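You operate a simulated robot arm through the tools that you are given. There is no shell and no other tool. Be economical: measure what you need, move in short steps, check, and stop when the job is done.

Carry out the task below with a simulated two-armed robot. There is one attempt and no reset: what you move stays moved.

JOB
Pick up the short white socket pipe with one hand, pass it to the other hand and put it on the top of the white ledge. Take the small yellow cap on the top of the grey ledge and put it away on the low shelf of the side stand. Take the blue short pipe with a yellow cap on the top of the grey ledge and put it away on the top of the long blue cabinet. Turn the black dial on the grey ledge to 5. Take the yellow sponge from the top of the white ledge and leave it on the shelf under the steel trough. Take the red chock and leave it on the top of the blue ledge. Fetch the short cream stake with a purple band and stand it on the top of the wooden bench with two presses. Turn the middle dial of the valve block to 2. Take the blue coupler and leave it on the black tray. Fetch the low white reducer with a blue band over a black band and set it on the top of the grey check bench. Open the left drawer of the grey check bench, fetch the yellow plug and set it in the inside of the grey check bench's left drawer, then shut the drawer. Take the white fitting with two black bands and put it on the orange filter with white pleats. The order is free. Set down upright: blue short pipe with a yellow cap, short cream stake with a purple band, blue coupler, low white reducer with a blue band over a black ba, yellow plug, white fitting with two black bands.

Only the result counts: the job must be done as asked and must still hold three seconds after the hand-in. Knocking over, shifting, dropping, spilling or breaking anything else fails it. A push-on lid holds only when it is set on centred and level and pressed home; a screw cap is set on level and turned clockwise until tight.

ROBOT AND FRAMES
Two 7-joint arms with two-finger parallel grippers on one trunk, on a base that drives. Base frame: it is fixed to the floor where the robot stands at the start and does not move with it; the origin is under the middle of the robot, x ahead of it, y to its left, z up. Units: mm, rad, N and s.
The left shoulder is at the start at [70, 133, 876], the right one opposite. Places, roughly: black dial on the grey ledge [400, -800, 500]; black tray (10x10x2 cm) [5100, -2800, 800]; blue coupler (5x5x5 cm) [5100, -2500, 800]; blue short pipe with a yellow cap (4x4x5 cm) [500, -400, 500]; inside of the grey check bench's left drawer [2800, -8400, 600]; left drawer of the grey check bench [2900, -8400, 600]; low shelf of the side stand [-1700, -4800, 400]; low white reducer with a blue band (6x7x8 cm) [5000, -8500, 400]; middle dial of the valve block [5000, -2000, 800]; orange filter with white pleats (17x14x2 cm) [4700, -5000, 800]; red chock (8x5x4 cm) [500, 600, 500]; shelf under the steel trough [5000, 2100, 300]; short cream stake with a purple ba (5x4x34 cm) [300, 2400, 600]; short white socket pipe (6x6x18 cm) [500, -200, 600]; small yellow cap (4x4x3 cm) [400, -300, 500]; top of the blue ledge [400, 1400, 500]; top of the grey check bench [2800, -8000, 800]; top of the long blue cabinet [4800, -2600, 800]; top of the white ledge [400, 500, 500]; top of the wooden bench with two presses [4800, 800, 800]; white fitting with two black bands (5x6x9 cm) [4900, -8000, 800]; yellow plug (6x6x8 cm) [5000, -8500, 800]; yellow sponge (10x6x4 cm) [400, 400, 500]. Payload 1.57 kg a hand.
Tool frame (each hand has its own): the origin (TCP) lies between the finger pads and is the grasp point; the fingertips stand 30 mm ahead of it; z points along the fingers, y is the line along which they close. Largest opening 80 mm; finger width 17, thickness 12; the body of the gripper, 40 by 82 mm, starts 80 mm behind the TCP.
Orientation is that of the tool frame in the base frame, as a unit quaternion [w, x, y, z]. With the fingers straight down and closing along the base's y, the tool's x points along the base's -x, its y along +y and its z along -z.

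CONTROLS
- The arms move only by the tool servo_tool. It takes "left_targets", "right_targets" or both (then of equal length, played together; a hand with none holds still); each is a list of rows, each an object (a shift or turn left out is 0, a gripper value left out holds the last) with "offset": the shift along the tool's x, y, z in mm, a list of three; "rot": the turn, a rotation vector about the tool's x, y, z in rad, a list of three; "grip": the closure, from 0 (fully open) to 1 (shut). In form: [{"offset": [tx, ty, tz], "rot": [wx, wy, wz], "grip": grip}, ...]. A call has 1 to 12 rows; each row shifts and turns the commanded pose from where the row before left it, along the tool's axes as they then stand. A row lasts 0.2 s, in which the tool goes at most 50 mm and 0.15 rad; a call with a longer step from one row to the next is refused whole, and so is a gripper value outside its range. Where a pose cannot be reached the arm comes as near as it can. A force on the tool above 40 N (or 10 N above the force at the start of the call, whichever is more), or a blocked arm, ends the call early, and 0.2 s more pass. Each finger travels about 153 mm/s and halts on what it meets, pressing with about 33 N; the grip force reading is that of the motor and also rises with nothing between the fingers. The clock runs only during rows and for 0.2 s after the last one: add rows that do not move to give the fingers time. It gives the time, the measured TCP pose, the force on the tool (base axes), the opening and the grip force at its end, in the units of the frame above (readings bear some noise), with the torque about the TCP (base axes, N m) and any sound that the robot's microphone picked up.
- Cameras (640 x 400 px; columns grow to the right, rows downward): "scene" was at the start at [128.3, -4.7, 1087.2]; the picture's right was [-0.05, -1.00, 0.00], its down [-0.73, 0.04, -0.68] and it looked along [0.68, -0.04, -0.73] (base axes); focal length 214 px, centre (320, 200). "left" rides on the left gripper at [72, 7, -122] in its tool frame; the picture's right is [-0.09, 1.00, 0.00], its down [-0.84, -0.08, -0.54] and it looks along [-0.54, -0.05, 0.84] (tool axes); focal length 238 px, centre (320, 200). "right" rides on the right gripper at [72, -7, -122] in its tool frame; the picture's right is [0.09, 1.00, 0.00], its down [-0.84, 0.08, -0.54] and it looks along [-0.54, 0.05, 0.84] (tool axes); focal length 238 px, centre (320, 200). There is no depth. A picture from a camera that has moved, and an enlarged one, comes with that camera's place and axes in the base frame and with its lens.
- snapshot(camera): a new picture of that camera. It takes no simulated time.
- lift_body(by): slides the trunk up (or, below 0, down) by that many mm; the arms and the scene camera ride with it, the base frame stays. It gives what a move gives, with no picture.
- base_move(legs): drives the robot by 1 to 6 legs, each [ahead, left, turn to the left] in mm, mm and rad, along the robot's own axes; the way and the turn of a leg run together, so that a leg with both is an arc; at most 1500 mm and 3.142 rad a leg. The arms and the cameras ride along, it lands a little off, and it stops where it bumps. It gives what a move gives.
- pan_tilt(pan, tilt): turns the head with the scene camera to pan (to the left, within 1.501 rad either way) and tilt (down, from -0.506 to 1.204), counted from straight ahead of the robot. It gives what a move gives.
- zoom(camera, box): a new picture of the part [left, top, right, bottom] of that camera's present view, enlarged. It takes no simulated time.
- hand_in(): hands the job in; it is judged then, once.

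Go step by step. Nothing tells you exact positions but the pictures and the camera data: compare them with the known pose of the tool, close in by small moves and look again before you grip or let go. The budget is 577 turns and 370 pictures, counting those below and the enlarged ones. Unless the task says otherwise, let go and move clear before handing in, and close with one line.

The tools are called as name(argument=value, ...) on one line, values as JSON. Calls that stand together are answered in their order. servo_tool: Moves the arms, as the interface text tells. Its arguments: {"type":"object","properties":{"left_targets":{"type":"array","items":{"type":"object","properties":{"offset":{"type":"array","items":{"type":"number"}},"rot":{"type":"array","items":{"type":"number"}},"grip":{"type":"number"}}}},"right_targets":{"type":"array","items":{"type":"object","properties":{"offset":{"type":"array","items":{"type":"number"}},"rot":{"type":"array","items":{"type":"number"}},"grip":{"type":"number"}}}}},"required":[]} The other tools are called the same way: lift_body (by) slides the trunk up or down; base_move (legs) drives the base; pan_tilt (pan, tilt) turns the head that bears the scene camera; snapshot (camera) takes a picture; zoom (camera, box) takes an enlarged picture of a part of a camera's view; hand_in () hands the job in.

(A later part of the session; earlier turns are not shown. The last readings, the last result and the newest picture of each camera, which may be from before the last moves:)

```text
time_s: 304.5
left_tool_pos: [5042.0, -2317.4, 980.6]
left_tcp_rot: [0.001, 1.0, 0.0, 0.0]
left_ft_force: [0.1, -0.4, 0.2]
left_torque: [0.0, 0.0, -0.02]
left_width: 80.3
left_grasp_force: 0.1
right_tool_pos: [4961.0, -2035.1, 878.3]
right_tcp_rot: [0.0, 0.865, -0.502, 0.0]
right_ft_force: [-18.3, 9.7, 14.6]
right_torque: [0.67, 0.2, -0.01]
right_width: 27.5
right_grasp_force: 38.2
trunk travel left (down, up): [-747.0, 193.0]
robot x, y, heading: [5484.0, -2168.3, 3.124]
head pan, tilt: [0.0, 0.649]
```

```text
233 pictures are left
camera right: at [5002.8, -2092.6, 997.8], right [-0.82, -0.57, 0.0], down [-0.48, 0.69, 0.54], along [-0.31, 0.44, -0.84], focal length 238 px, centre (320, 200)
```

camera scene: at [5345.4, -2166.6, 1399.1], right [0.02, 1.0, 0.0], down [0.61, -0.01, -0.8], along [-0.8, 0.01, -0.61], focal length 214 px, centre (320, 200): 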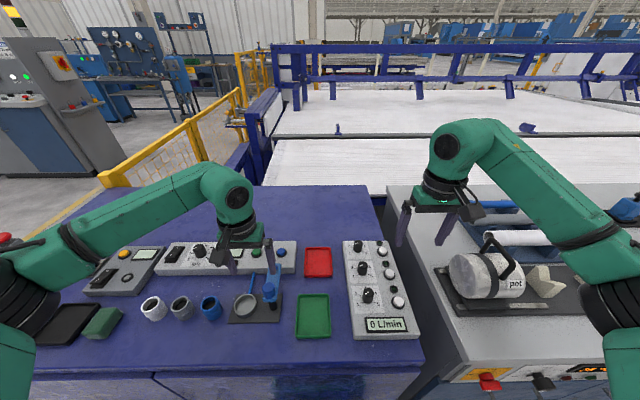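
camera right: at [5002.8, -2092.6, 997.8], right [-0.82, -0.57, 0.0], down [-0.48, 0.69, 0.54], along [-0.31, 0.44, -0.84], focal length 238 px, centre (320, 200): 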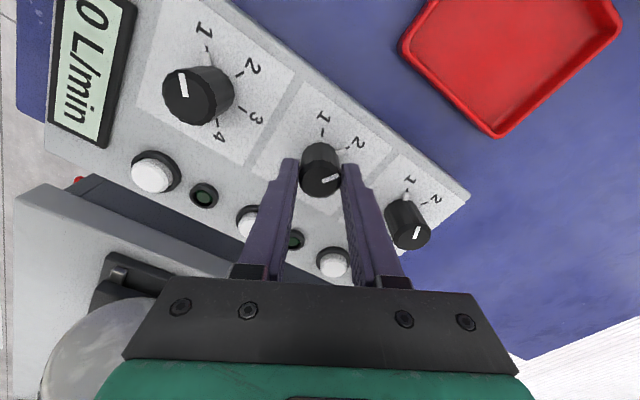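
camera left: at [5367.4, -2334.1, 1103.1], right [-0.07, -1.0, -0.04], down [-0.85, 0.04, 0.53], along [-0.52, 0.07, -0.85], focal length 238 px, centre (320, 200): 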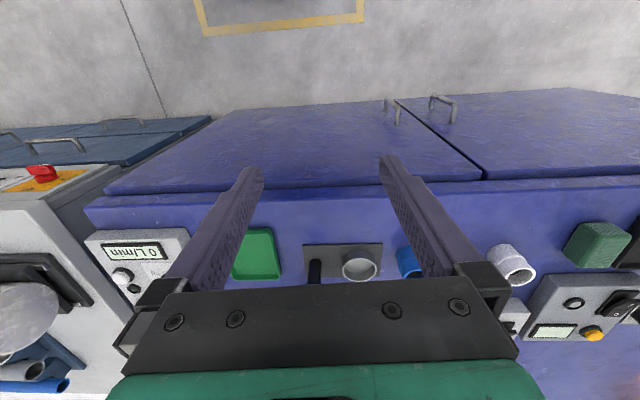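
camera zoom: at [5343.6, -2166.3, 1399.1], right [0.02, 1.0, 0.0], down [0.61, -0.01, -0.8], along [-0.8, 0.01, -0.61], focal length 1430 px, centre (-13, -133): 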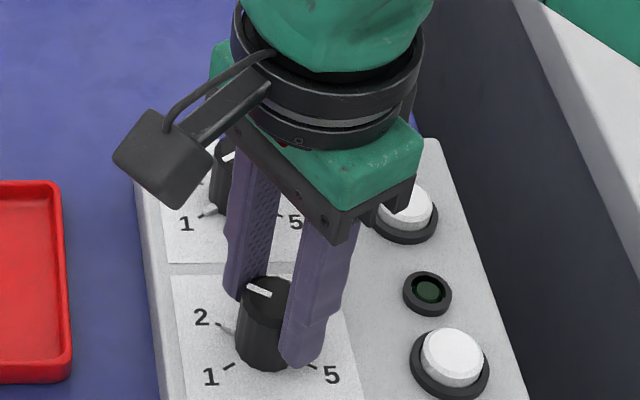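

It turned to about 2. Check the pointer closely.

zoom(camera="right", box=[270, 100, 380, 210])

```text
3.64 times, centred on (325, 155) of right
camera zoom: at [5002.8, -2092.6, 997.8], right [-0.82, -0.57, 0.0], down [-0.48, 0.69, 0.54], along [-0.31, 0.44, -0.84], focal length 867 px, centre (302, 364)
```

zoom: 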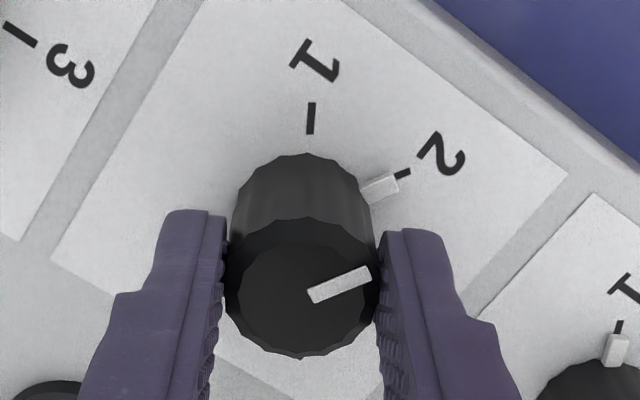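

The pointer is right at 2. Release, rise and unwind the wrist.

servo_tool(right_targets=[{"grip": 0.4}, {"grip": 0.4}, {"offset": [0, 0, -20]}, {"offset": [0, 0, -40]}, {"offset": [0, 0, -40], "rot": [0, 0, -0.149]}, {"rot": [0, 0, -0.149]}, {"rot": [0, 0, -0.149], "grip": 0}, {"rot": [0, 0, -0.149]}, {"rot": [0, 0, -0.149]}, {"rot": [0, 0, -0.149]}, {"rot": [0, 0, -0.149]}, {}])

zoom(camera="scene", box=[330, 220, 420, 310])

snapshot(camera="left")

```text
time_s: 307.1
left_tool_pos: [5043.3, -2319.8, 980.0]
left_tcp_rot: [0.0, 1.0, 0.0, 0.0]
left_ft_force: [0.1, -0.8, 0.5]
left_torque: [-0.01, 0.0, 0.0]
left_width: 80.0
left_grasp_force: 0.0
right_tool_pos: [4963.6, -2036.0, 977.5]
right_tcp_rot: [0.0, 1.0, -0.002, -0.001]
right_ft_force: [0.2, 0.3, 0.9]
right_torque: [-0.03, -0.02, -0.02]
right_width: 80.0
right_grasp_force: 0.1
trunk travel left (down, up): [-747.0, 193.0]
robot x, y, heading: [5483.8, -2168.0, 3.127]
head pan, tilt: [0.0, 0.649]
```

```text
4.44 times, centred on (375, 265) of scene
camera zoom: at [5346.1, -2168.1, 1399.2], right [0.02, 1.0, 0.0], down [0.6, -0.01, -0.8], along [-0.8, 0.01, -0.6], focal length 953 px, centre (76, -89)
```

zoom: 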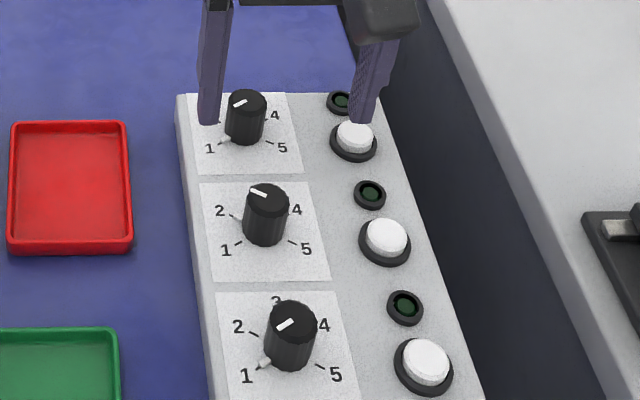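

```text
230 pictures are left
camera left: at [5115.4, -2326.3, 1102.3], right [-0.09, -1.0, 0.0], down [-0.84, 0.08, 0.54], along [-0.54, 0.05, -0.84], focal length 238 px, centre (320, 200)
```

left: 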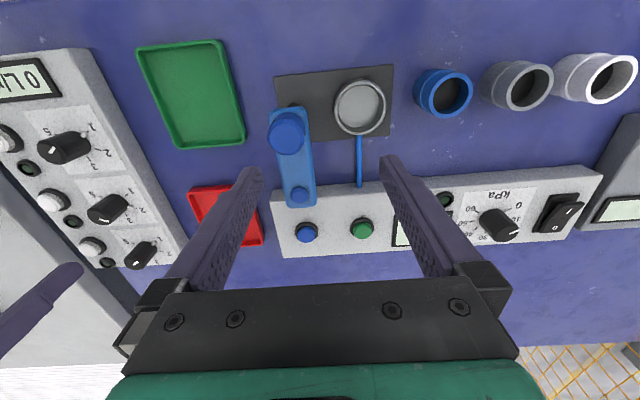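

The dial shows 2. Now the blue coupler at about (5063,−2445): roll the left hand 90° to close along x and move above it.

servo_tool(left_targets=[{"rot": [0, 0, -0.1428]}, {"rot": [0, 0, -0.1428]}, {"rot": [0, 0, -0.1428]}, {"rot": [0, 0, -0.1428]}, {"rot": [0, 0, -0.1428]}, {"rot": [0, 0, -0.1428]}, {"rot": [0, 0, -0.1428]}, {"rot": [0, 0, -0.1428]}, {"rot": [0, 0, -0.1428]}, {"rot": [0, 0, -0.1428]}, {"rot": [0, 0, -0.1428]}, {}])

servo_tool(left_targets=[{"offset": [-42, 7, 0]}, {"offset": [-42, 7, 0]}, {"offset": [-41, 6, 0]}, {}])

snapshot(camera="left")

snapshot(camera="scene")

```text
time_s: 309.7
left_tool_pos: [5043.0, -2318.7, 981.8]
left_tcp_rot: [0.0, 0.707, 0.708, -0.001]
left_ft_force: [0.3, -0.4, 0.3]
left_torque: [0.01, 0.0, 0.01]
left_width: 79.8
left_grasp_force: 0.2
right_tool_pos: [4963.3, -2036.4, 976.9]
right_tcp_rot: [-0.001, 1.0, -0.003, 0.0]
right_ft_force: [-0.1, -0.5, -0.7]
right_torque: [-0.01, 0.02, -0.02]
right_width: 80.0
right_grasp_force: 0.1
trunk travel left (down, up): [-747.0, 193.0]
robot x, y, heading: [5480.2, -2170.1, 3.125]
head pan, tilt: [0.0, 0.649]
```

```text
time_s: 310.7
left_tool_pos: [5063.7, -2443.4, 981.3]
left_tcp_rot: [0.0, 0.707, 0.707, 0.0]
left_ft_force: [0.1, -0.1, 0.2]
left_torque: [-0.03, 0.01, 0.01]
left_width: 79.8
left_grasp_force: 0.0
right_tool_pos: [4963.2, -2035.4, 977.1]
right_tcp_rot: [0.0, 1.0, -0.003, 0.001]
right_ft_force: [-0.4, 0.3, -0.1]
right_torque: [-0.03, -0.03, 0.0]
right_width: 79.9
right_grasp_force: 0.1
trunk travel left (down, up): [-747.0, 193.0]
robot x, y, heading: [5480.9, -2170.6, 3.124]
head pan, tilt: [0.0, 0.649]
```

```text
229 pictures are left
camera left: at [5071.0, -2372.2, 1101.6], right [1.0, -0.09, 0.0], down [-0.08, -0.84, 0.54], along [-0.05, -0.54, -0.84], focal length 238 px, centre (320, 200)
```

left: 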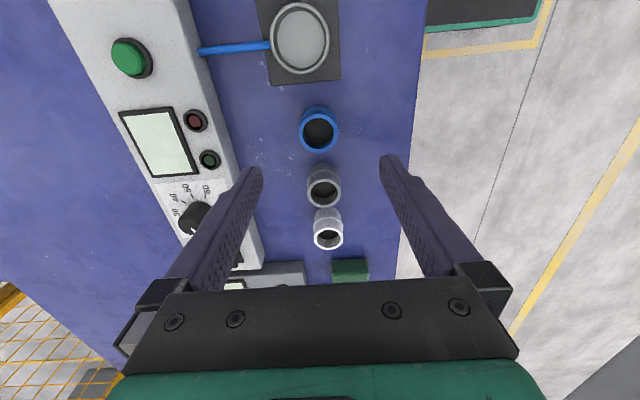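

```text
228 pictures are left
camera scene: at [5345.7, -2167.6, 1399.2], right [0.02, 1.0, 0.0], down [0.6, -0.01, -0.8], along [-0.8, 0.01, -0.6], focal length 214 px, centre (320, 200)
```

scene: 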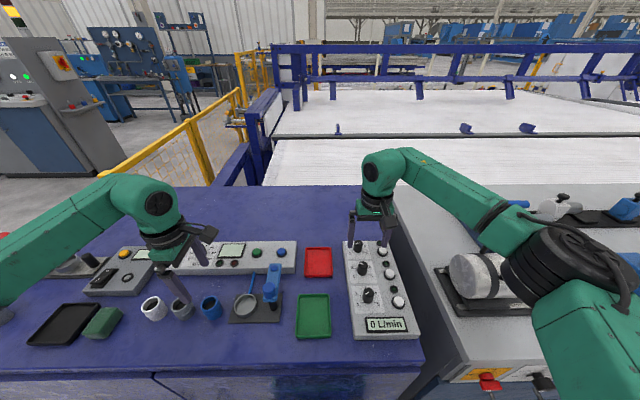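

Well aligned above the coupler. Descend to z≈875 and check.

servo_tool(left_targets=[{"offset": [-2, -1, 35]}, {"offset": [0, 0, 35]}, {"offset": [0, 0, 36]}, {}])

snapshot(camera="left")

zoom(camera="scene", box=[120, 240, 260, 340])

```text
time_s: 311.7
left_tool_pos: [5062.3, -2447.1, 874.6]
left_tcp_rot: [0.0, 0.707, 0.708, 0.0]
left_ft_force: [-0.8, -0.4, -0.6]
left_torque: [0.0, -0.02, 0.01]
left_width: 80.0
left_grasp_force: 0.0
right_tool_pos: [4963.9, -2035.8, 976.6]
right_tcp_rot: [-0.001, 1.0, -0.002, 0.0]
right_ft_force: [-0.1, -0.6, 0.7]
right_torque: [0.0, 0.01, 0.0]
right_width: 79.9
right_grasp_force: 0.1
trunk travel left (down, up): [-747.0, 193.0]
robot x, y, heading: [5481.3, -2167.6, 3.128]
head pan, tilt: [0.0, 0.649]
```

```text
227 pictures are left
camera left: at [5069.0, -2375.3, 996.3], right [1.0, -0.09, 0.0], down [-0.08, -0.84, 0.54], along [-0.05, -0.54, -0.84], focal length 238 px, centre (320, 200)
```

left: 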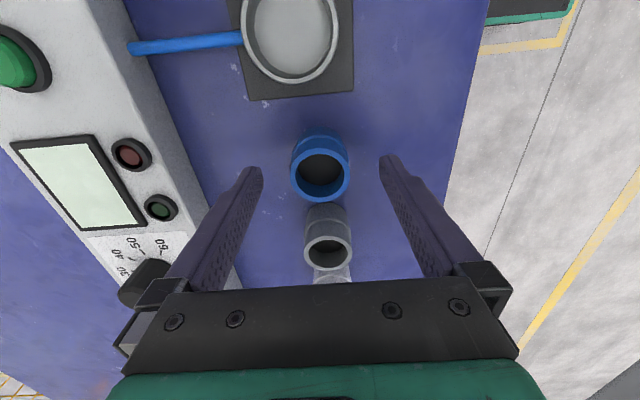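

```text
4.00 times, centred on (190, 290) of scene
camera zoom: at [5346.3, -2168.1, 1399.2], right [0.02, 1.0, 0.0], down [0.6, -0.01, -0.8], along [-0.8, 0.01, -0.6], focal length 858 px, centre (840, -160)
```

zoom: 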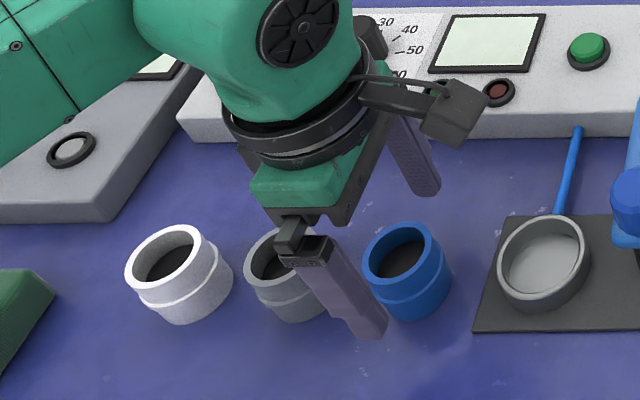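

Ring top ≈850; descend 33 mm and close.

servo_tool(left_targets=[{"offset": [-1, 0, 12]}, {"offset": [0, 0, 12]}, {"offset": [0, 0, 9]}, {}, {"grip": 1}, {"grip": 1}, {"grip": 1}, {"grip": 1}])

snapshot(camera="left")

```text
time_s: 313.5
left_tool_pos: [5063.4, -2447.6, 842.2]
left_tcp_rot: [0.0, 0.708, 0.706, -0.001]
left_ft_force: [-0.3, 0.4, 0.7]
left_torque: [0.0, -0.02, -0.02]
left_width: 40.7
left_grasp_force: 32.5
right_tool_pos: [4964.1, -2035.7, 978.6]
right_tcp_rot: [0.001, 1.0, -0.002, -0.001]
right_ft_force: [-0.1, -0.1, -0.5]
right_torque: [0.02, -0.03, -0.04]
right_width: 79.9
right_grasp_force: 0.0
trunk travel left (down, up): [-747.0, 193.0]
robot x, y, heading: [5484.5, -2174.6, 3.128]
head pan, tilt: [0.0, 0.649]
```

```text
225 pictures are left
camera left: at [5070.0, -2375.1, 962.9], right [1.0, -0.09, 0.0], down [-0.08, -0.84, 0.54], along [-0.05, -0.54, -0.84], focal length 238 px, centre (320, 200)
```

left: 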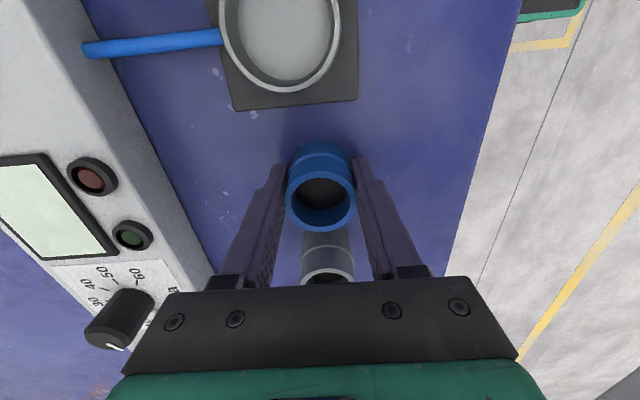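

Gripped. Lift, then drive left 350 mm toward the black tray.

servo_tool(left_targets=[{"offset": [0, 0, -30]}, {"offset": [0, 0, -40]}, {"offset": [0, 0, -40]}, {"offset": [0, 0, -30]}, {}])

base_move(legs=[[0, 350, 0]])

snapshot(camera="left")

snapshot(camera="scene")

```text
time_s: 314.7
left_tool_pos: [5061.9, -2445.9, 983.1]
left_tcp_rot: [-0.001, 0.706, 0.708, 0.0]
left_ft_force: [0.1, -0.1, -0.6]
left_torque: [0.0, -0.01, 0.01]
left_width: 40.5
left_grasp_force: 33.2
right_tool_pos: [4962.7, -2036.3, 976.5]
right_tcp_rot: [0.001, 1.0, -0.003, -0.001]
right_ft_force: [0.6, -0.5, 0.6]
right_torque: [-0.02, 0.0, -0.01]
right_width: 80.1
right_grasp_force: 0.1
trunk travel left (down, up): [-747.0, 193.0]
robot x, y, heading: [5486.3, -2170.8, 3.122]
head pan, tilt: [0.0, 0.649]
```

```text
time_s: 317.0
left_tool_pos: [5058.6, -2794.3, 982.2]
left_tcp_rot: [0.0, 0.705, 0.709, 0.0]
left_ft_force: [0.3, -0.3, -0.9]
left_torque: [0.01, -0.01, -0.02]
left_width: 40.7
left_grasp_force: 33.0
right_tool_pos: [4958.2, -2385.8, 976.5]
right_tcp_rot: [0.001, 1.0, -0.001, 0.0]
right_ft_force: [-0.4, 0.0, 0.5]
right_torque: [-0.02, 0.01, 0.01]
right_width: 80.2
right_grasp_force: 0.1
trunk travel left (down, up): [-747.0, 193.0]
robot x, y, heading: [5479.3, -2518.0, 3.134]
head pan, tilt: [0.0, 0.649]
```

```text
224 pictures are left
camera left: at [5065.8, -2723.1, 1103.5], right [1.0, -0.09, 0.0], down [-0.07, -0.84, 0.54], along [-0.05, -0.54, -0.84], focal length 238 px, centre (320, 200)
```

left: 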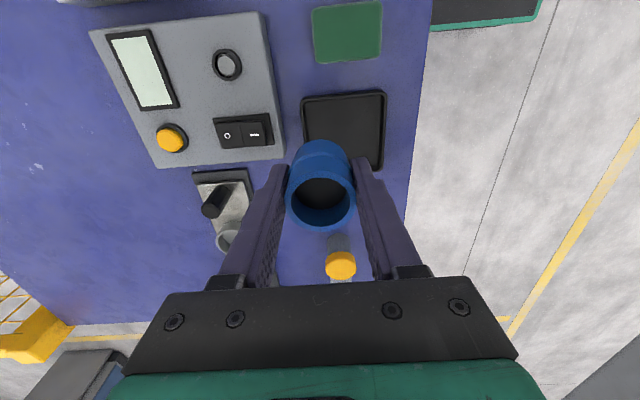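

```text
223 pictures are left
camera scene: at [5341.5, -2515.3, 1399.2], right [0.01, 1.0, 0.0], down [0.6, -0.01, -0.8], along [-0.8, 0.01, -0.6], focal length 214 px, centre (320, 200)
```

scene: 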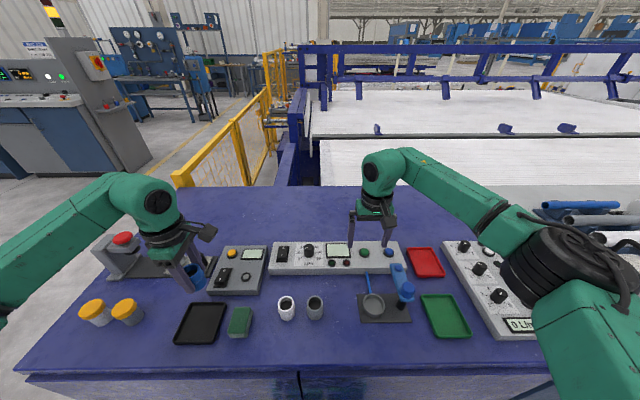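

The black tray's centre is about (5086,−2819). Move over it and descend.

servo_tool(left_targets=[{"offset": [-25, 27, 0]}, {"offset": [0, 0, 40]}, {"offset": [0, 0, 40]}, {"offset": [0, 0, 35]}, {}])

snapshot(camera="left")

zoom(camera="scene", box=[140, 260, 280, 360])

```text
time_s: 318.2
left_tool_pos: [5087.3, -2820.4, 866.2]
left_tcp_rot: [0.0, 0.705, 0.709, 0.001]
left_ft_force: [0.3, -0.1, -0.7]
left_torque: [-0.04, 0.02, 0.0]
left_width: 40.9
left_grasp_force: 32.8
right_tool_pos: [4958.1, -2384.8, 976.7]
right_tcp_rot: [0.0, 1.0, -0.001, 0.001]
right_ft_force: [0.0, 0.3, -0.1]
right_torque: [0.01, -0.01, -0.01]
right_width: 79.9
right_grasp_force: 0.0
trunk travel left (down, up): [-747.0, 193.0]
robot x, y, heading: [5476.5, -2518.8, 3.136]
head pan, tilt: [0.0, 0.649]
```

```text
222 pictures are left
camera left: at [5093.0, -2749.1, 988.1], right [1.0, -0.09, 0.0], down [-0.07, -0.84, 0.54], along [-0.05, -0.54, -0.84], focal length 238 px, centre (320, 200)
```

left: 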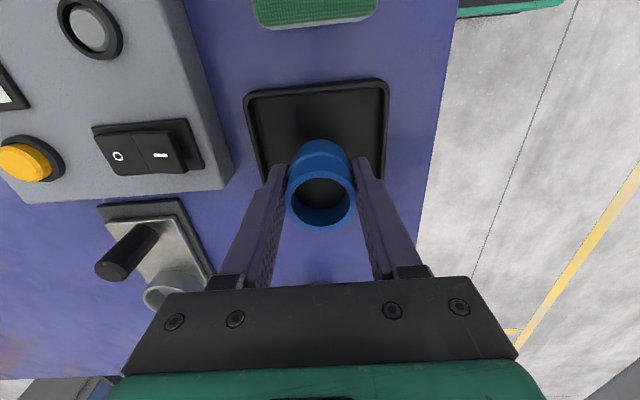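

```text
4.00 times, centred on (210, 310) of scene
camera zoom: at [5341.2, -2515.9, 1399.2], right [0.01, 1.0, 0.0], down [0.6, -0.01, -0.8], along [-0.8, 0.01, -0.6], focal length 858 px, centre (760, -240)
```

zoom: 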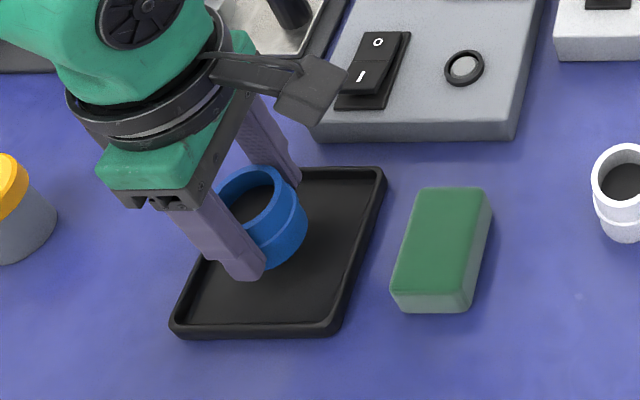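

Looks centred in the tray. Lower to contact.

servo_tool(left_targets=[{"offset": [2, 0, 8]}, {"offset": [0, 0, 6]}, {"offset": [0, 0, 4]}, {}])

```text
time_s: 319.2
left_tool_pos: [5086.2, -2818.8, 848.1]
left_tcp_rot: [-0.001, 0.706, 0.709, 0.001]
left_ft_force: [0.1, -0.5, -1.0]
left_torque: [0.0, 0.03, 0.0]
left_width: 40.5
left_grasp_force: 33.2
right_tool_pos: [4958.3, -2385.9, 977.9]
right_tcp_rot: [0.0, 1.0, -0.001, 0.0]
right_ft_force: [0.2, 0.3, -0.3]
right_torque: [0.0, -0.02, -0.01]
right_width: 80.1
right_grasp_force: 0.1
trunk travel left (down, up): [-747.0, 193.0]
robot x, y, heading: [5479.8, -2520.0, 3.132]
head pan, tilt: [0.0, 0.649]
```

servo_tool(left_targets=[{"offset": [0, 0, 2]}, {"offset": [0, 0, 2]}, {}])

```text
time_s: 320.0
left_tool_pos: [5086.5, -2818.2, 846.4]
left_tcp_rot: [-0.002, 0.705, 0.709, -0.002]
left_ft_force: [-0.9, -1.7, 9.5]
left_torque: [-0.15, 0.08, 0.02]
left_width: 41.0
left_grasp_force: 32.7
right_tool_pos: [4959.2, -2384.6, 979.0]
right_tcp_rot: [0.001, 1.0, 0.0, 0.0]
right_ft_force: [-0.1, 0.1, 0.8]
right_torque: [0.0, -0.03, 0.0]
right_width: 79.9
right_grasp_force: 0.0
trunk travel left (down, up): [-747.0, 193.0]
robot x, y, heading: [5480.0, -2516.7, 3.133]
head pan, tilt: [0.0, 0.649]
```

Contact. Open partially, rise and look.

servo_tool(left_targets=[{"grip": 0.35}, {"grip": 0.3}, {}, {"offset": [0, 0, -20]}, {"offset": [0, 0, -40]}, {"offset": [0, 0, -40]}, {"offset": [0, 0, -40], "grip": 0}, {}])

snapshot(camera="left")

pan_tilt(pan=1.2, tilt=0.25)

snapshot(camera="scene")

```text
time_s: 321.8
left_tool_pos: [5087.7, -2818.6, 985.4]
left_tcp_rot: [0.0, 0.706, 0.708, 0.0]
left_ft_force: [-0.1, 0.3, 0.2]
left_torque: [0.02, 0.03, -0.02]
left_width: 79.9
left_grasp_force: 0.1
right_tool_pos: [4957.8, -2386.6, 976.7]
right_tcp_rot: [0.0, 1.0, -0.001, -0.001]
right_ft_force: [0.5, -0.3, 0.8]
right_torque: [0.0, 0.02, 0.02]
right_width: 80.0
right_grasp_force: 0.0
trunk travel left (down, up): [-747.0, 193.0]
robot x, y, heading: [5476.7, -2516.9, 3.13]
head pan, tilt: [0.0, 0.649]
```

```text
220 pictures are left
camera left: at [5093.9, -2746.1, 1106.6], right [1.0, -0.09, 0.0], down [-0.07, -0.84, 0.54], along [-0.05, -0.54, -0.84], focal length 238 px, centre (320, 200)
```

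left: 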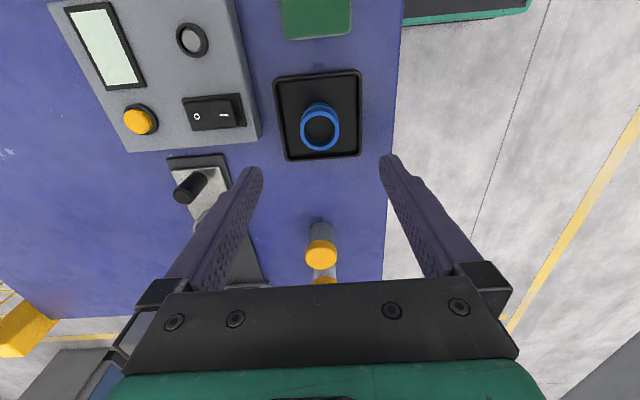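

```text
time_s: 323.2
left_tool_pos: [5087.7, -2816.8, 984.8]
left_tcp_rot: [0.0, 0.706, 0.709, 0.0]
left_ft_force: [-0.4, 0.1, 0.4]
left_torque: [0.0, -0.03, 0.0]
left_width: 80.0
left_grasp_force: 0.0
right_tool_pos: [4959.2, -2385.4, 977.6]
right_tcp_rot: [0.001, 1.0, -0.001, 0.0]
right_ft_force: [-0.3, 0.3, 0.3]
right_torque: [-0.02, 0.0, 0.0]
right_width: 79.8
right_grasp_force: 0.1
trunk travel left (down, up): [-747.0, 193.0]
robot x, y, heading: [5483.1, -2515.1, 3.135]
head pan, tilt: [1.201, 0.25]
```

```text
219 pictures are left
camera scene: at [5393.6, -2603.8, 1435.7], right [-0.93, 0.37, 0.0], down [0.09, 0.23, -0.97], along [-0.36, -0.9, -0.25], focal length 214 px, centre (320, 200)
```

scene: 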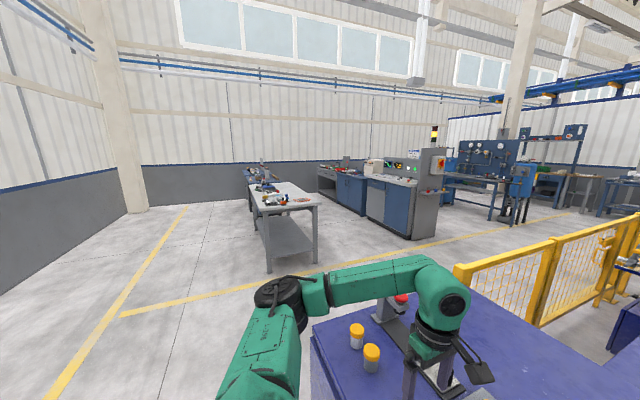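

The coupler stands in the tray. Next: the far benches (filter table at y≈−5000, then y≈−8000). Back off and drive left.

base_move(legs=[[-380, 0, 0], [0, 1450, 0], [0, 1050, 0]])

pan_tilt(pan=0.3, tilt=0.5)

snapshot(camera="scene")

pan_tilt(pan=1.3, tilt=0.25)

snapshot(camera="scene")

```text
time_s: 337.6
left_tool_pos: [5439.5, -5363.2, 985.4]
left_tcp_rot: [0.0, 0.706, 0.708, 0.0]
left_ft_force: [0.4, -0.5, -0.2]
left_torque: [0.0, 0.01, -0.01]
left_width: 80.1
left_grasp_force: 0.0
right_tool_pos: [5310.3, -4929.6, 978.0]
right_tcp_rot: [0.0, 1.0, -0.003, 0.001]
right_ft_force: [0.4, 0.4, -0.1]
right_torque: [-0.02, 0.02, -0.04]
right_width: 80.2
right_grasp_force: 0.1
trunk travel left (down, up): [-747.0, 193.0]
robot x, y, heading: [5828.3, -5058.4, 3.125]
head pan, tilt: [1.201, 0.25]
```

```text
time_s: 338.8
left_tool_pos: [5438.0, -5362.0, 985.6]
left_tcp_rot: [0.0, 0.706, 0.708, 0.001]
left_ft_force: [0.8, -0.4, 0.4]
left_torque: [-0.02, -0.04, 0.02]
left_width: 79.9
left_grasp_force: 0.1
right_tool_pos: [5309.7, -4930.9, 976.3]
right_tcp_rot: [0.0, 1.0, -0.003, 0.0]
right_ft_force: [0.5, 0.8, 0.1]
right_torque: [-0.03, 0.03, 0.01]
right_width: 79.9
right_grasp_force: 0.1
trunk travel left (down, up): [-747.0, 193.0]
robot x, y, heading: [5834.3, -5062.9, 3.129]
head pan, tilt: [0.3, 0.499]
```

```text
218 pictures are left
camera scene: at [5692.8, -5089.1, 1412.6], right [-0.28, 0.96, 0.0], down [0.46, 0.14, -0.88], along [-0.84, -0.25, -0.48], focal length 214 px, centre (320, 200)
```

scene: 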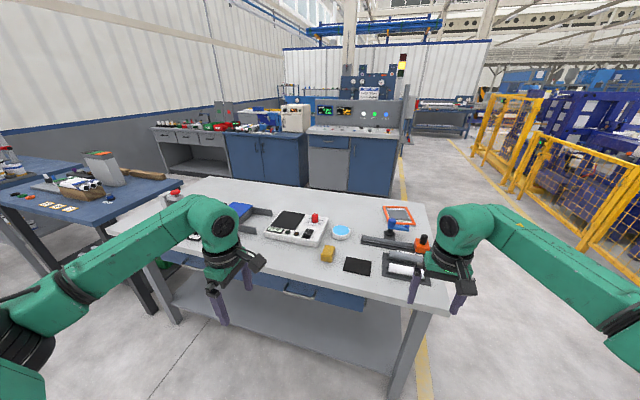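

```text
time_s: 340.1
left_tool_pos: [5438.5, -5362.7, 984.5]
left_tcp_rot: [0.0, 0.706, 0.708, 0.0]
left_ft_force: [0.2, 0.2, -0.8]
left_torque: [-0.01, -0.02, 0.02]
left_width: 79.9
left_grasp_force: 0.1
right_tool_pos: [5310.7, -4930.1, 976.7]
right_tcp_rot: [0.0, 1.0, -0.002, 0.0]
right_ft_force: [-0.6, 0.6, -1.0]
right_torque: [-0.01, 0.01, 0.03]
right_width: 80.0
right_grasp_force: 0.1
trunk travel left (down, up): [-747.0, 193.0]
robot x, y, heading: [5834.9, -5062.7, 3.125]
head pan, tilt: [1.3, 0.25]
```

```text
217 pictures are left
camera scene: at [5753.8, -5152.9, 1435.7], right [-0.96, 0.28, 0.0], down [0.07, 0.24, -0.97], along [-0.27, -0.93, -0.25], focal length 214 px, centre (320, 200)
```

scene: 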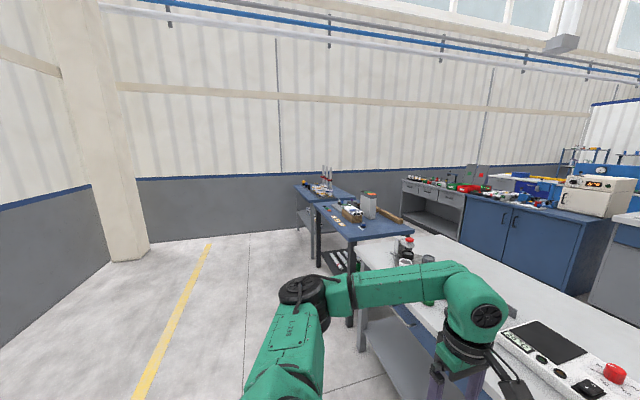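

The second blue table (y≈−7400…−8700) should hold the fitting, plug and reducer. Drive on to y≈−8150.

base_move(legs=[[0, 1480, 0], [0, 1480, 0], [0, 150, 0]])

pan_tilt(pan=0.1, tilt=0.6)

snapshot(camera="scene")

```text
time_s: 355.4
left_tool_pos: [5445.6, -8489.3, 985.0]
left_tcp_rot: [0.001, 0.699, 0.715, -0.001]
left_ft_force: [-0.3, 0.3, -0.2]
left_torque: [-0.01, 0.0, 0.04]
left_width: 80.0
left_grasp_force: 0.0
right_tool_pos: [5308.1, -8059.5, 977.6]
right_tcp_rot: [0.001, 1.0, 0.007, 0.0]
right_ft_force: [-0.2, 0.1, 0.4]
right_torque: [-0.01, 0.01, 0.01]
right_width: 80.0
right_grasp_force: 0.1
trunk travel left (down, up): [-747.0, 193.0]
robot x, y, heading: [5830.5, -8183.0, -3.141]
head pan, tilt: [1.3, 0.25]
```

```text
time_s: 356.8
left_tool_pos: [5445.1, -8491.1, 984.8]
left_tcp_rot: [0.0, 0.699, 0.715, 0.0]
left_ft_force: [0.5, -0.8, 0.7]
left_torque: [0.01, -0.01, -0.03]
left_width: 79.9
left_grasp_force: 0.0
right_tool_pos: [5308.6, -8059.9, 977.0]
right_tcp_rot: [0.0, 1.0, 0.009, 0.0]
right_ft_force: [-0.4, -0.3, -0.4]
right_torque: [0.01, -0.01, -0.01]
right_width: 79.8
right_grasp_force: 0.2
trunk travel left (down, up): [-747.0, 193.0]
robot x, y, heading: [5833.1, -8183.5, -3.13]
head pan, tilt: [0.099, 0.6]
```

```text
216 pictures are left
camera scene: at [5693.1, -8193.0, 1403.5], right [-0.11, 0.99, 0.0], down [0.56, 0.06, -0.83], along [-0.82, -0.09, -0.56], focal length 214 px, centre (320, 200)
```

scene: 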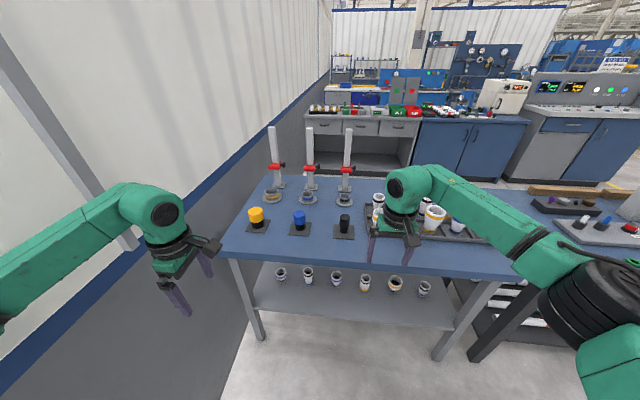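

The table holds the yellow plug (top) and small fittings; the reducer is among the row on the low shelf. Enlarge.

zoom(camera="scene", box=[230, 170, 480, 310])

zoom(camera="scene", box=[260, 250, 440, 310])

snapshot(camera="right")

```text
2.56 times, centred on (355, 240) of scene
camera zoom: at [5693.1, -8193.0, 1403.5], right [-0.11, 0.99, 0.0], down [0.56, 0.06, -0.83], along [-0.82, -0.09, -0.56], focal length 549 px, centre (230, 98)
```

zoom: 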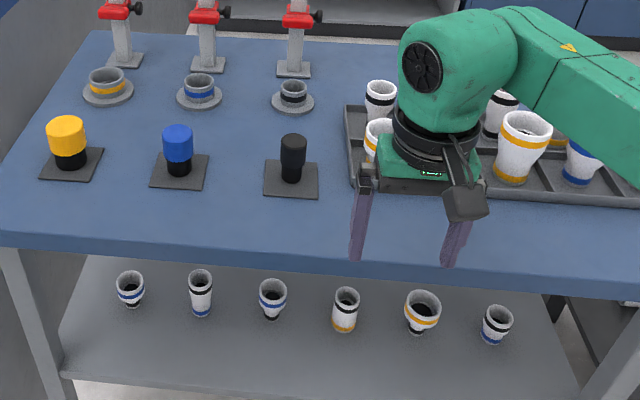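

```text
3.56 times, centred on (350, 280) of scene
camera zoom: at [5693.1, -8193.0, 1403.5], right [-0.11, 0.99, 0.0], down [0.56, 0.06, -0.83], along [-0.82, -0.09, -0.56], focal length 763 px, centre (213, -84)
```

zoom: 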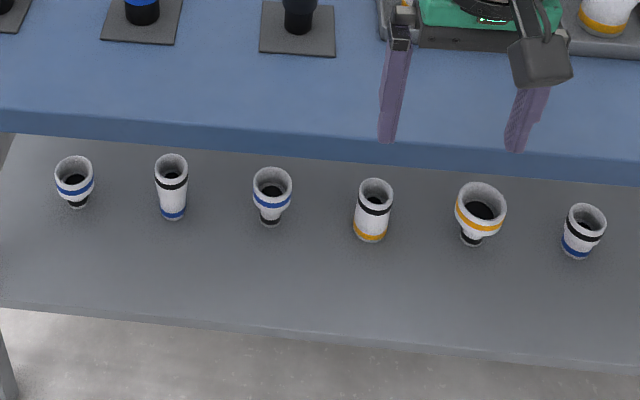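

```text
213 pictures are left
camera right: at [5380.2, -8051.7, 1097.7], right [0.11, -0.99, 0.0], down [-0.84, -0.09, 0.54], along [-0.54, -0.06, -0.84], focal length 238 px, centre (320, 200)
```

right: 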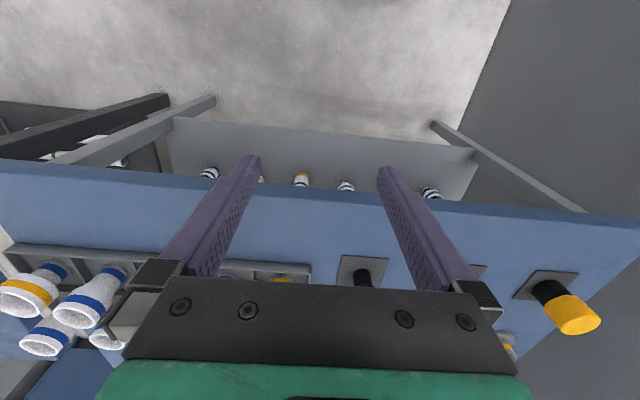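

Item 1 on the low shelf at about (4998,−8484) is the reducer; the yellow plug stands near (5011,−8544) on top. The wall at y≈−8690 is close, so I'll use a forward-pointing left hand. Move right 250 mm first and turn the left hand.

base_move(legs=[[0, -250, 0]])

servo_tool(left_targets=[{"rot": [0, 0.1428, 0]}, {"rot": [0, 0.1428, 0]}, {"rot": [0, 0.1428, 0]}, {"rot": [0, 0.1428, 0]}, {"rot": [0, 0.1428, 0]}, {"rot": [0, 0.1428, 0]}, {"rot": [0, 0.1428, 0]}, {"rot": [0, 0.1428, 0]}, {"rot": [0, 0.1428, 0]}, {"rot": [0, 0.1428, 0]}, {"rot": [0, 0.1428, 0]}, {}])

servo_tool(left_targets=[{"offset": [0, -45, 0]}, {"offset": [0, -45, 0]}, {"offset": [0, -45, 0]}, {"rot": [0.1428, 0, 0]}, {"rot": [0.1428, 0, 0]}, {"rot": [0.1428, 0, 0]}, {"rot": [0.1428, 0, 0]}, {"rot": [0.1428, 0, 0]}, {"rot": [0.1428, 0, 0]}, {"rot": [0.1428, 0, 0]}, {"rot": [0.1428, 0, 0]}, {"rot": [0.1428, 0, 0]}])

servo_tool(left_targets=[{"rot": [0.1428, 0, 0]}, {"rot": [0.1428, 0, 0]}, {}])

snapshot(camera="scene")

```text
time_s: 358.6
left_tool_pos: [5444.1, -8239.9, 984.2]
left_tcp_rot: [0.0, 0.698, 0.716, 0.001]
left_ft_force: [-0.1, 0.3, 0.5]
left_torque: [0.03, 0.03, -0.02]
left_width: 79.8
left_grasp_force: 0.0
right_tool_pos: [5306.7, -7810.4, 978.1]
right_tcp_rot: [-0.001, 1.0, 0.009, 0.0]
right_ft_force: [-0.4, -0.7, 0.6]
right_torque: [-0.01, 0.02, 0.0]
right_width: 79.7
right_grasp_force: 0.1
trunk travel left (down, up): [-747.0, 193.0]
robot x, y, heading: [5828.2, -7929.7, -3.133]
head pan, tilt: [0.099, 0.6]
```

```text
time_s: 361.2
left_tool_pos: [5444.0, -8239.2, 984.5]
left_tcp_rot: [0.506, -0.494, -0.506, -0.494]
left_ft_force: [1.0, 0.1, -0.3]
left_torque: [0.0, -0.01, 0.01]
left_width: 80.2
left_grasp_force: 0.0
right_tool_pos: [5305.5, -7809.4, 976.9]
right_tcp_rot: [0.0, 1.0, 0.009, 0.0]
right_ft_force: [-0.6, -0.2, 1.6]
right_torque: [0.01, 0.01, 0.0]
right_width: 79.8
right_grasp_force: 0.1
trunk travel left (down, up): [-747.0, 193.0]
robot x, y, heading: [5833.2, -7930.8, -3.131]
head pan, tilt: [0.099, 0.6]
```

```text
time_s: 363.8
left_tool_pos: [5353.9, -8220.2, 1001.5]
left_tcp_rot: [0.702, -0.092, -0.701, -0.091]
left_ft_force: [0.4, 0.0, -0.2]
left_torque: [-0.02, -0.01, 0.0]
left_width: 80.3
left_grasp_force: 0.1
left hand out of reach, approached as far as the arm can: row 2, 3
right_tool_pos: [5306.1, -7808.8, 977.6]
right_tcp_rot: [-0.001, 1.0, 0.01, 0.0]
right_ft_force: [-0.4, 0.9, -0.5]
right_torque: [0.0, -0.01, -0.02]
right_width: 79.9
right_grasp_force: 0.1
trunk travel left (down, up): [-747.0, 193.0]
robot x, y, heading: [5825.0, -7926.1, -3.124]
head pan, tilt: [0.099, 0.6]
```

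```text
time_s: 364.6
left_tool_pos: [5352.6, -8219.9, 1002.5]
left_tcp_rot: [0.707, 0.009, -0.707, 0.009]
left_ft_force: [-0.3, 0.7, 0.8]
left_torque: [-0.02, -0.02, -0.02]
left_width: 80.0
left_grasp_force: 0.0
right_tool_pos: [5305.7, -7809.6, 977.8]
right_tcp_rot: [-0.001, 1.0, 0.01, 0.0]
right_ft_force: [0.4, 0.4, 0.9]
right_torque: [-0.05, -0.05, 0.0]
right_width: 80.3
right_grasp_force: 0.0
trunk travel left (down, up): [-747.0, 193.0]
robot x, y, heading: [5829.9, -7930.2, -3.13]
head pan, tilt: [0.099, 0.6]
```

```text
212 pictures are left
camera scene: at [5691.0, -7941.5, 1403.5], right [-0.11, 0.99, 0.0], down [0.56, 0.06, -0.82], along [-0.82, -0.09, -0.57], focal length 214 px, centre (320, 200)
```

scene: 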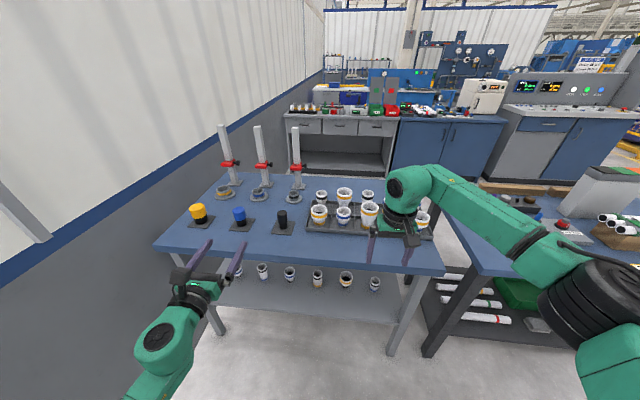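

The left hand now points forward. Retract the right hand, align in y, and lower the trunk to look at the shelf.

servo_tool(right_targets=[{"offset": [45, 0, 0]}, {"offset": [45, 0, 0]}, {"offset": [45, 0, 0]}, {"offset": [45, 0, 0]}, {"offset": [45, 0, 0]}, {}])

base_move(legs=[[0, 262, 0]])

lift_body(by=-400)

snapshot(camera="left")

snapshot(camera="scene")

```text
time_s: 366.0
left_tool_pos: [5354.2, -8220.3, 1002.0]
left_tcp_rot: [-0.707, -0.009, 0.707, -0.009]
left_ft_force: [0.6, 0.1, -0.6]
left_torque: [0.01, 0.02, -0.04]
left_width: 80.1
left_grasp_force: 0.0
right_tool_pos: [5529.5, -7804.5, 977.6]
right_tcp_rot: [-0.001, 1.0, 0.008, 0.001]
right_ft_force: [0.2, -0.4, 0.2]
right_torque: [0.02, -0.01, -0.01]
right_width: 80.1
right_grasp_force: 0.0
trunk travel left (down, up): [-747.0, 193.0]
robot x, y, heading: [5826.8, -7927.6, -3.132]
head pan, tilt: [0.099, 0.6]
```

```text
time_s: 367.9
left_tool_pos: [5351.9, -8481.2, 1001.9]
left_tcp_rot: [0.707, 0.005, -0.707, 0.006]
left_ft_force: [-0.7, 0.1, 0.5]
left_torque: [0.0, -0.01, 0.01]
left_width: 80.0
left_grasp_force: 0.0
right_tool_pos: [5532.6, -8066.0, 977.2]
right_tcp_rot: [0.0, 1.0, 0.005, -0.001]
right_ft_force: [0.4, -0.4, -0.5]
right_torque: [-0.02, 0.01, -0.02]
right_width: 80.0
right_grasp_force: 0.0
trunk travel left (down, up): [-747.0, 193.0]
robot x, y, heading: [5831.2, -8197.8, -3.14]
head pan, tilt: [0.099, 0.6]
```

```text
time_s: 371.7
left_tool_pos: [5353.4, -8481.4, 602.6]
left_tcp_rot: [0.707, 0.005, -0.707, 0.005]
left_ft_force: [-0.6, 0.0, -0.7]
left_torque: [-0.01, -0.05, -0.02]
left_width: 80.0
left_grasp_force: 0.3
right_tool_pos: [5532.9, -8067.5, 578.8]
right_tcp_rot: [0.0, 1.0, 0.006, 0.001]
right_ft_force: [0.0, -0.6, 0.4]
right_torque: [0.01, 0.03, -0.03]
right_width: 79.9
right_grasp_force: 0.1
trunk travel left (down, up): [-347.0, 593.0]
robot x, y, heading: [5829.9, -8195.1, -3.136]
head pan, tilt: [0.099, 0.6]
```

```text
211 pictures are left
camera left: at [5474.1, -8473.1, 673.2], right [-0.02, 1.0, -0.09], down [0.54, -0.07, -0.84], along [-0.84, -0.06, -0.54], focal length 238 px, centre (320, 200)
```

left: 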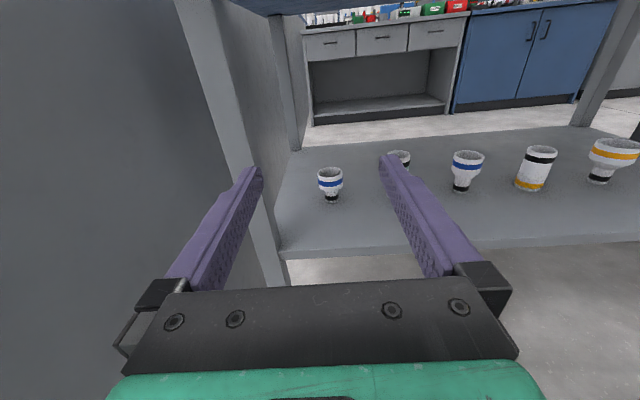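

```text
210 pictures are left
camera scene: at [5692.6, -8206.0, 1003.5], right [-0.1, 0.99, 0.0], down [0.56, 0.06, -0.83], along [-0.82, -0.08, -0.56], focal length 214 px, centre (320, 200)
```

scene: 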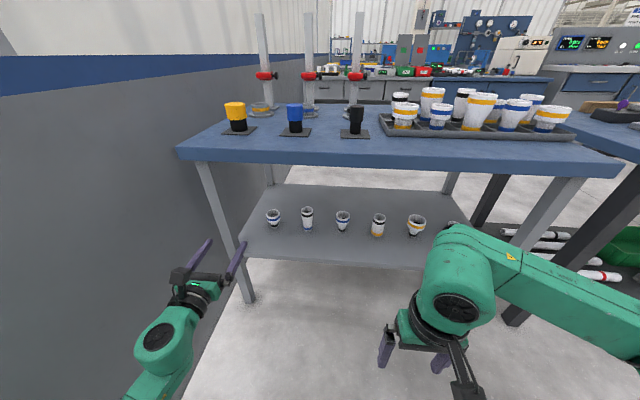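

The reducer is at about (5005,−8483), shelf z≈364. Lower by 188 mm and drive forward 230 mm.

lift_body(by=-188)

base_move(legs=[[220, 0, 0]])

snapshot(camera="left")

snapshot(camera="scene")

```text
time_s: 373.8
left_tool_pos: [5354.0, -8481.9, 415.0]
left_tcp_rot: [0.708, 0.005, -0.706, 0.005]
left_ft_force: [0.5, -0.3, 0.9]
left_torque: [0.02, 0.0, 0.0]
left_width: 80.3
left_grasp_force: 0.1
right_tool_pos: [5533.8, -8067.1, 389.6]
right_tcp_rot: [0.0, 1.0, 0.005, 0.0]
right_ft_force: [-0.6, -0.1, -0.2]
right_torque: [0.01, -0.03, 0.06]
right_width: 80.3
right_grasp_force: 0.0
trunk travel left (down, up): [-159.0, 781.0]
robot x, y, heading: [5833.6, -8199.0, -3.145]
head pan, tilt: [0.099, 0.6]
```

```text
time_s: 375.4
left_tool_pos: [5136.3, -8481.0, 413.1]
left_tcp_rot: [0.707, 0.005, -0.707, 0.005]
left_ft_force: [-0.1, -0.4, -0.1]
left_torque: [-0.03, 0.01, 0.0]
left_width: 79.9
left_grasp_force: 0.1
right_tool_pos: [5316.1, -8068.7, 389.5]
right_tcp_rot: [0.0, 1.0, 0.005, 0.0]
right_ft_force: [-1.4, -0.1, -0.8]
right_torque: [-0.01, 0.02, 0.01]
right_width: 79.9
right_grasp_force: 0.1
trunk travel left (down, up): [-159.0, 781.0]
robot x, y, heading: [5612.7, -8196.5, -3.14]
head pan, tilt: [0.099, 0.6]
```

```text
209 pictures are left
camera left: at [5257.5, -8473.3, 485.2], right [-0.02, 1.0, -0.09], down [0.54, -0.07, -0.84], along [-0.84, -0.06, -0.54], focal length 238 px, centre (320, 200)
```

left: 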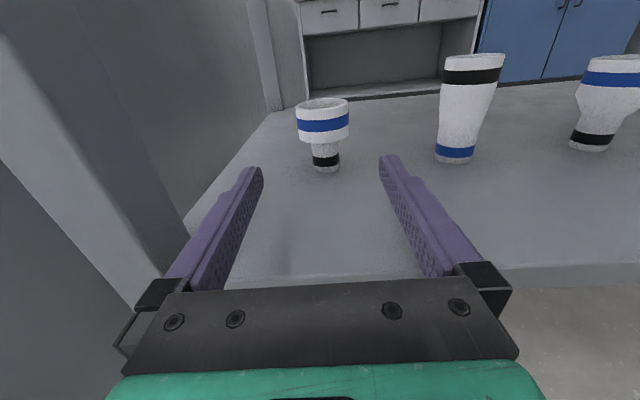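

```text
208 pictures are left
camera scene: at [5475.9, -8206.2, 815.5], right [-0.1, 0.99, 0.0], down [0.56, 0.06, -0.83], along [-0.82, -0.08, -0.56], focal length 214 px, centre (320, 200)
```

scene: 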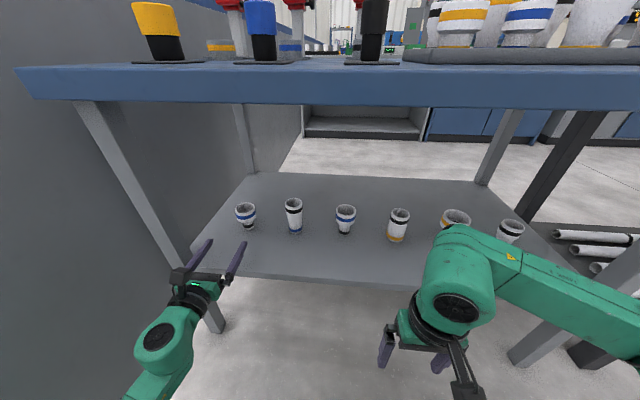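

Centred on the reducer. Raise 4 mm, base forward 90, then arm forward the rest.

base_move(legs=[[85, 0, 0]])

lift_body(by=4)

snapshot(camera="left")

```text
time_s: 376.5
left_tool_pos: [5049.5, -8482.6, 413.5]
left_tcp_rot: [-0.707, -0.006, 0.707, -0.006]
left_ft_force: [1.2, -0.5, 0.0]
left_torque: [0.02, 0.0, 0.01]
left_width: 80.1
left_grasp_force: 0.1
right_tool_pos: [5231.0, -8068.6, 390.1]
right_tcp_rot: [0.0, 1.0, 0.007, 0.0]
right_ft_force: [0.1, -0.2, 0.2]
right_torque: [0.01, -0.01, -0.01]
right_width: 80.2
right_grasp_force: 0.1
trunk travel left (down, up): [-159.0, 781.0]
robot x, y, heading: [5529.8, -8200.3, -3.135]
head pan, tilt: [0.099, 0.6]
```

```text
time_s: 377.1
left_tool_pos: [5050.2, -8484.0, 418.3]
left_tcp_rot: [0.708, 0.006, -0.707, 0.007]
left_ft_force: [0.6, -0.8, -0.6]
left_torque: [0.0, -0.04, 0.02]
left_width: 80.0
left_grasp_force: 0.1
right_tool_pos: [5230.5, -8068.3, 394.4]
right_tcp_rot: [0.0, 1.0, 0.007, 0.001]
right_ft_force: [-0.5, 0.1, -0.1]
right_torque: [0.0, -0.01, -0.02]
right_width: 80.1
right_grasp_force: 0.1
trunk travel left (down, up): [-163.0, 777.0]
robot x, y, heading: [5531.3, -8199.0, -3.139]
head pan, tilt: [0.099, 0.6]
```

```text
207 pictures are left
camera left: at [5172.5, -8474.2, 489.2], right [-0.02, 1.0, -0.09], down [0.54, -0.07, -0.84], along [-0.84, -0.07, -0.54], focal length 238 px, centre (320, 200)
```

left: 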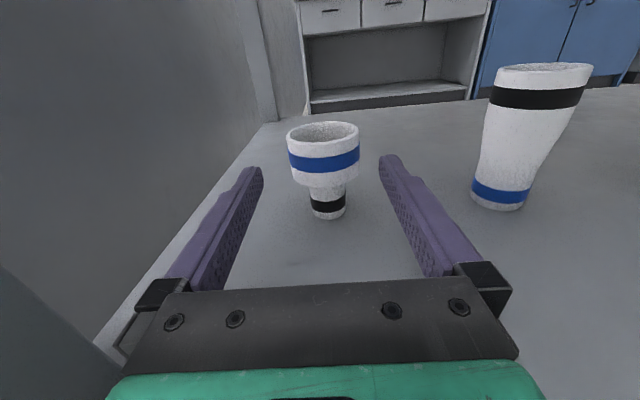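

Advance 50 mm and close on the reducer.

servo_tool(left_targets=[{"offset": [0, 1, 25]}, {"offset": [0, 0, 25]}, {}, {"grip": 1}, {"grip": 1}, {"grip": 1}, {"grip": 1}])

snapshot(camera="left")

```text
time_s: 378.6
left_tool_pos: [4999.1, -8483.7, 419.5]
left_tcp_rot: [0.708, 0.006, -0.707, 0.006]
left_ft_force: [-1.3, 0.3, 0.6]
left_torque: [-0.09, 0.04, 0.03]
left_width: 58.2
left_grasp_force: 33.2
right_tool_pos: [5230.9, -8068.4, 394.6]
right_tcp_rot: [0.0, 1.0, 0.006, 0.0]
right_ft_force: [-0.1, -0.7, 1.0]
right_torque: [0.01, 0.02, -0.02]
right_width: 80.2
right_grasp_force: 0.1
trunk travel left (down, up): [-163.0, 777.0]
robot x, y, heading: [5529.8, -8199.9, -3.14]
head pan, tilt: [0.099, 0.6]
```

```text
206 pictures are left
camera left: at [5120.7, -8474.1, 490.5], right [-0.02, 1.0, -0.09], down [0.54, -0.07, -0.84], along [-0.84, -0.07, -0.54], focal length 238 px, centre (320, 200)
```

left: 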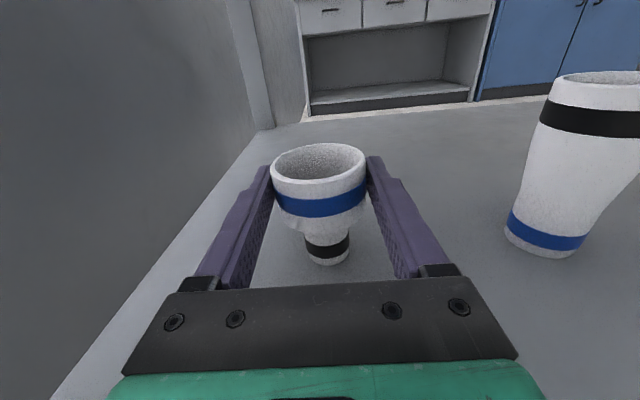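

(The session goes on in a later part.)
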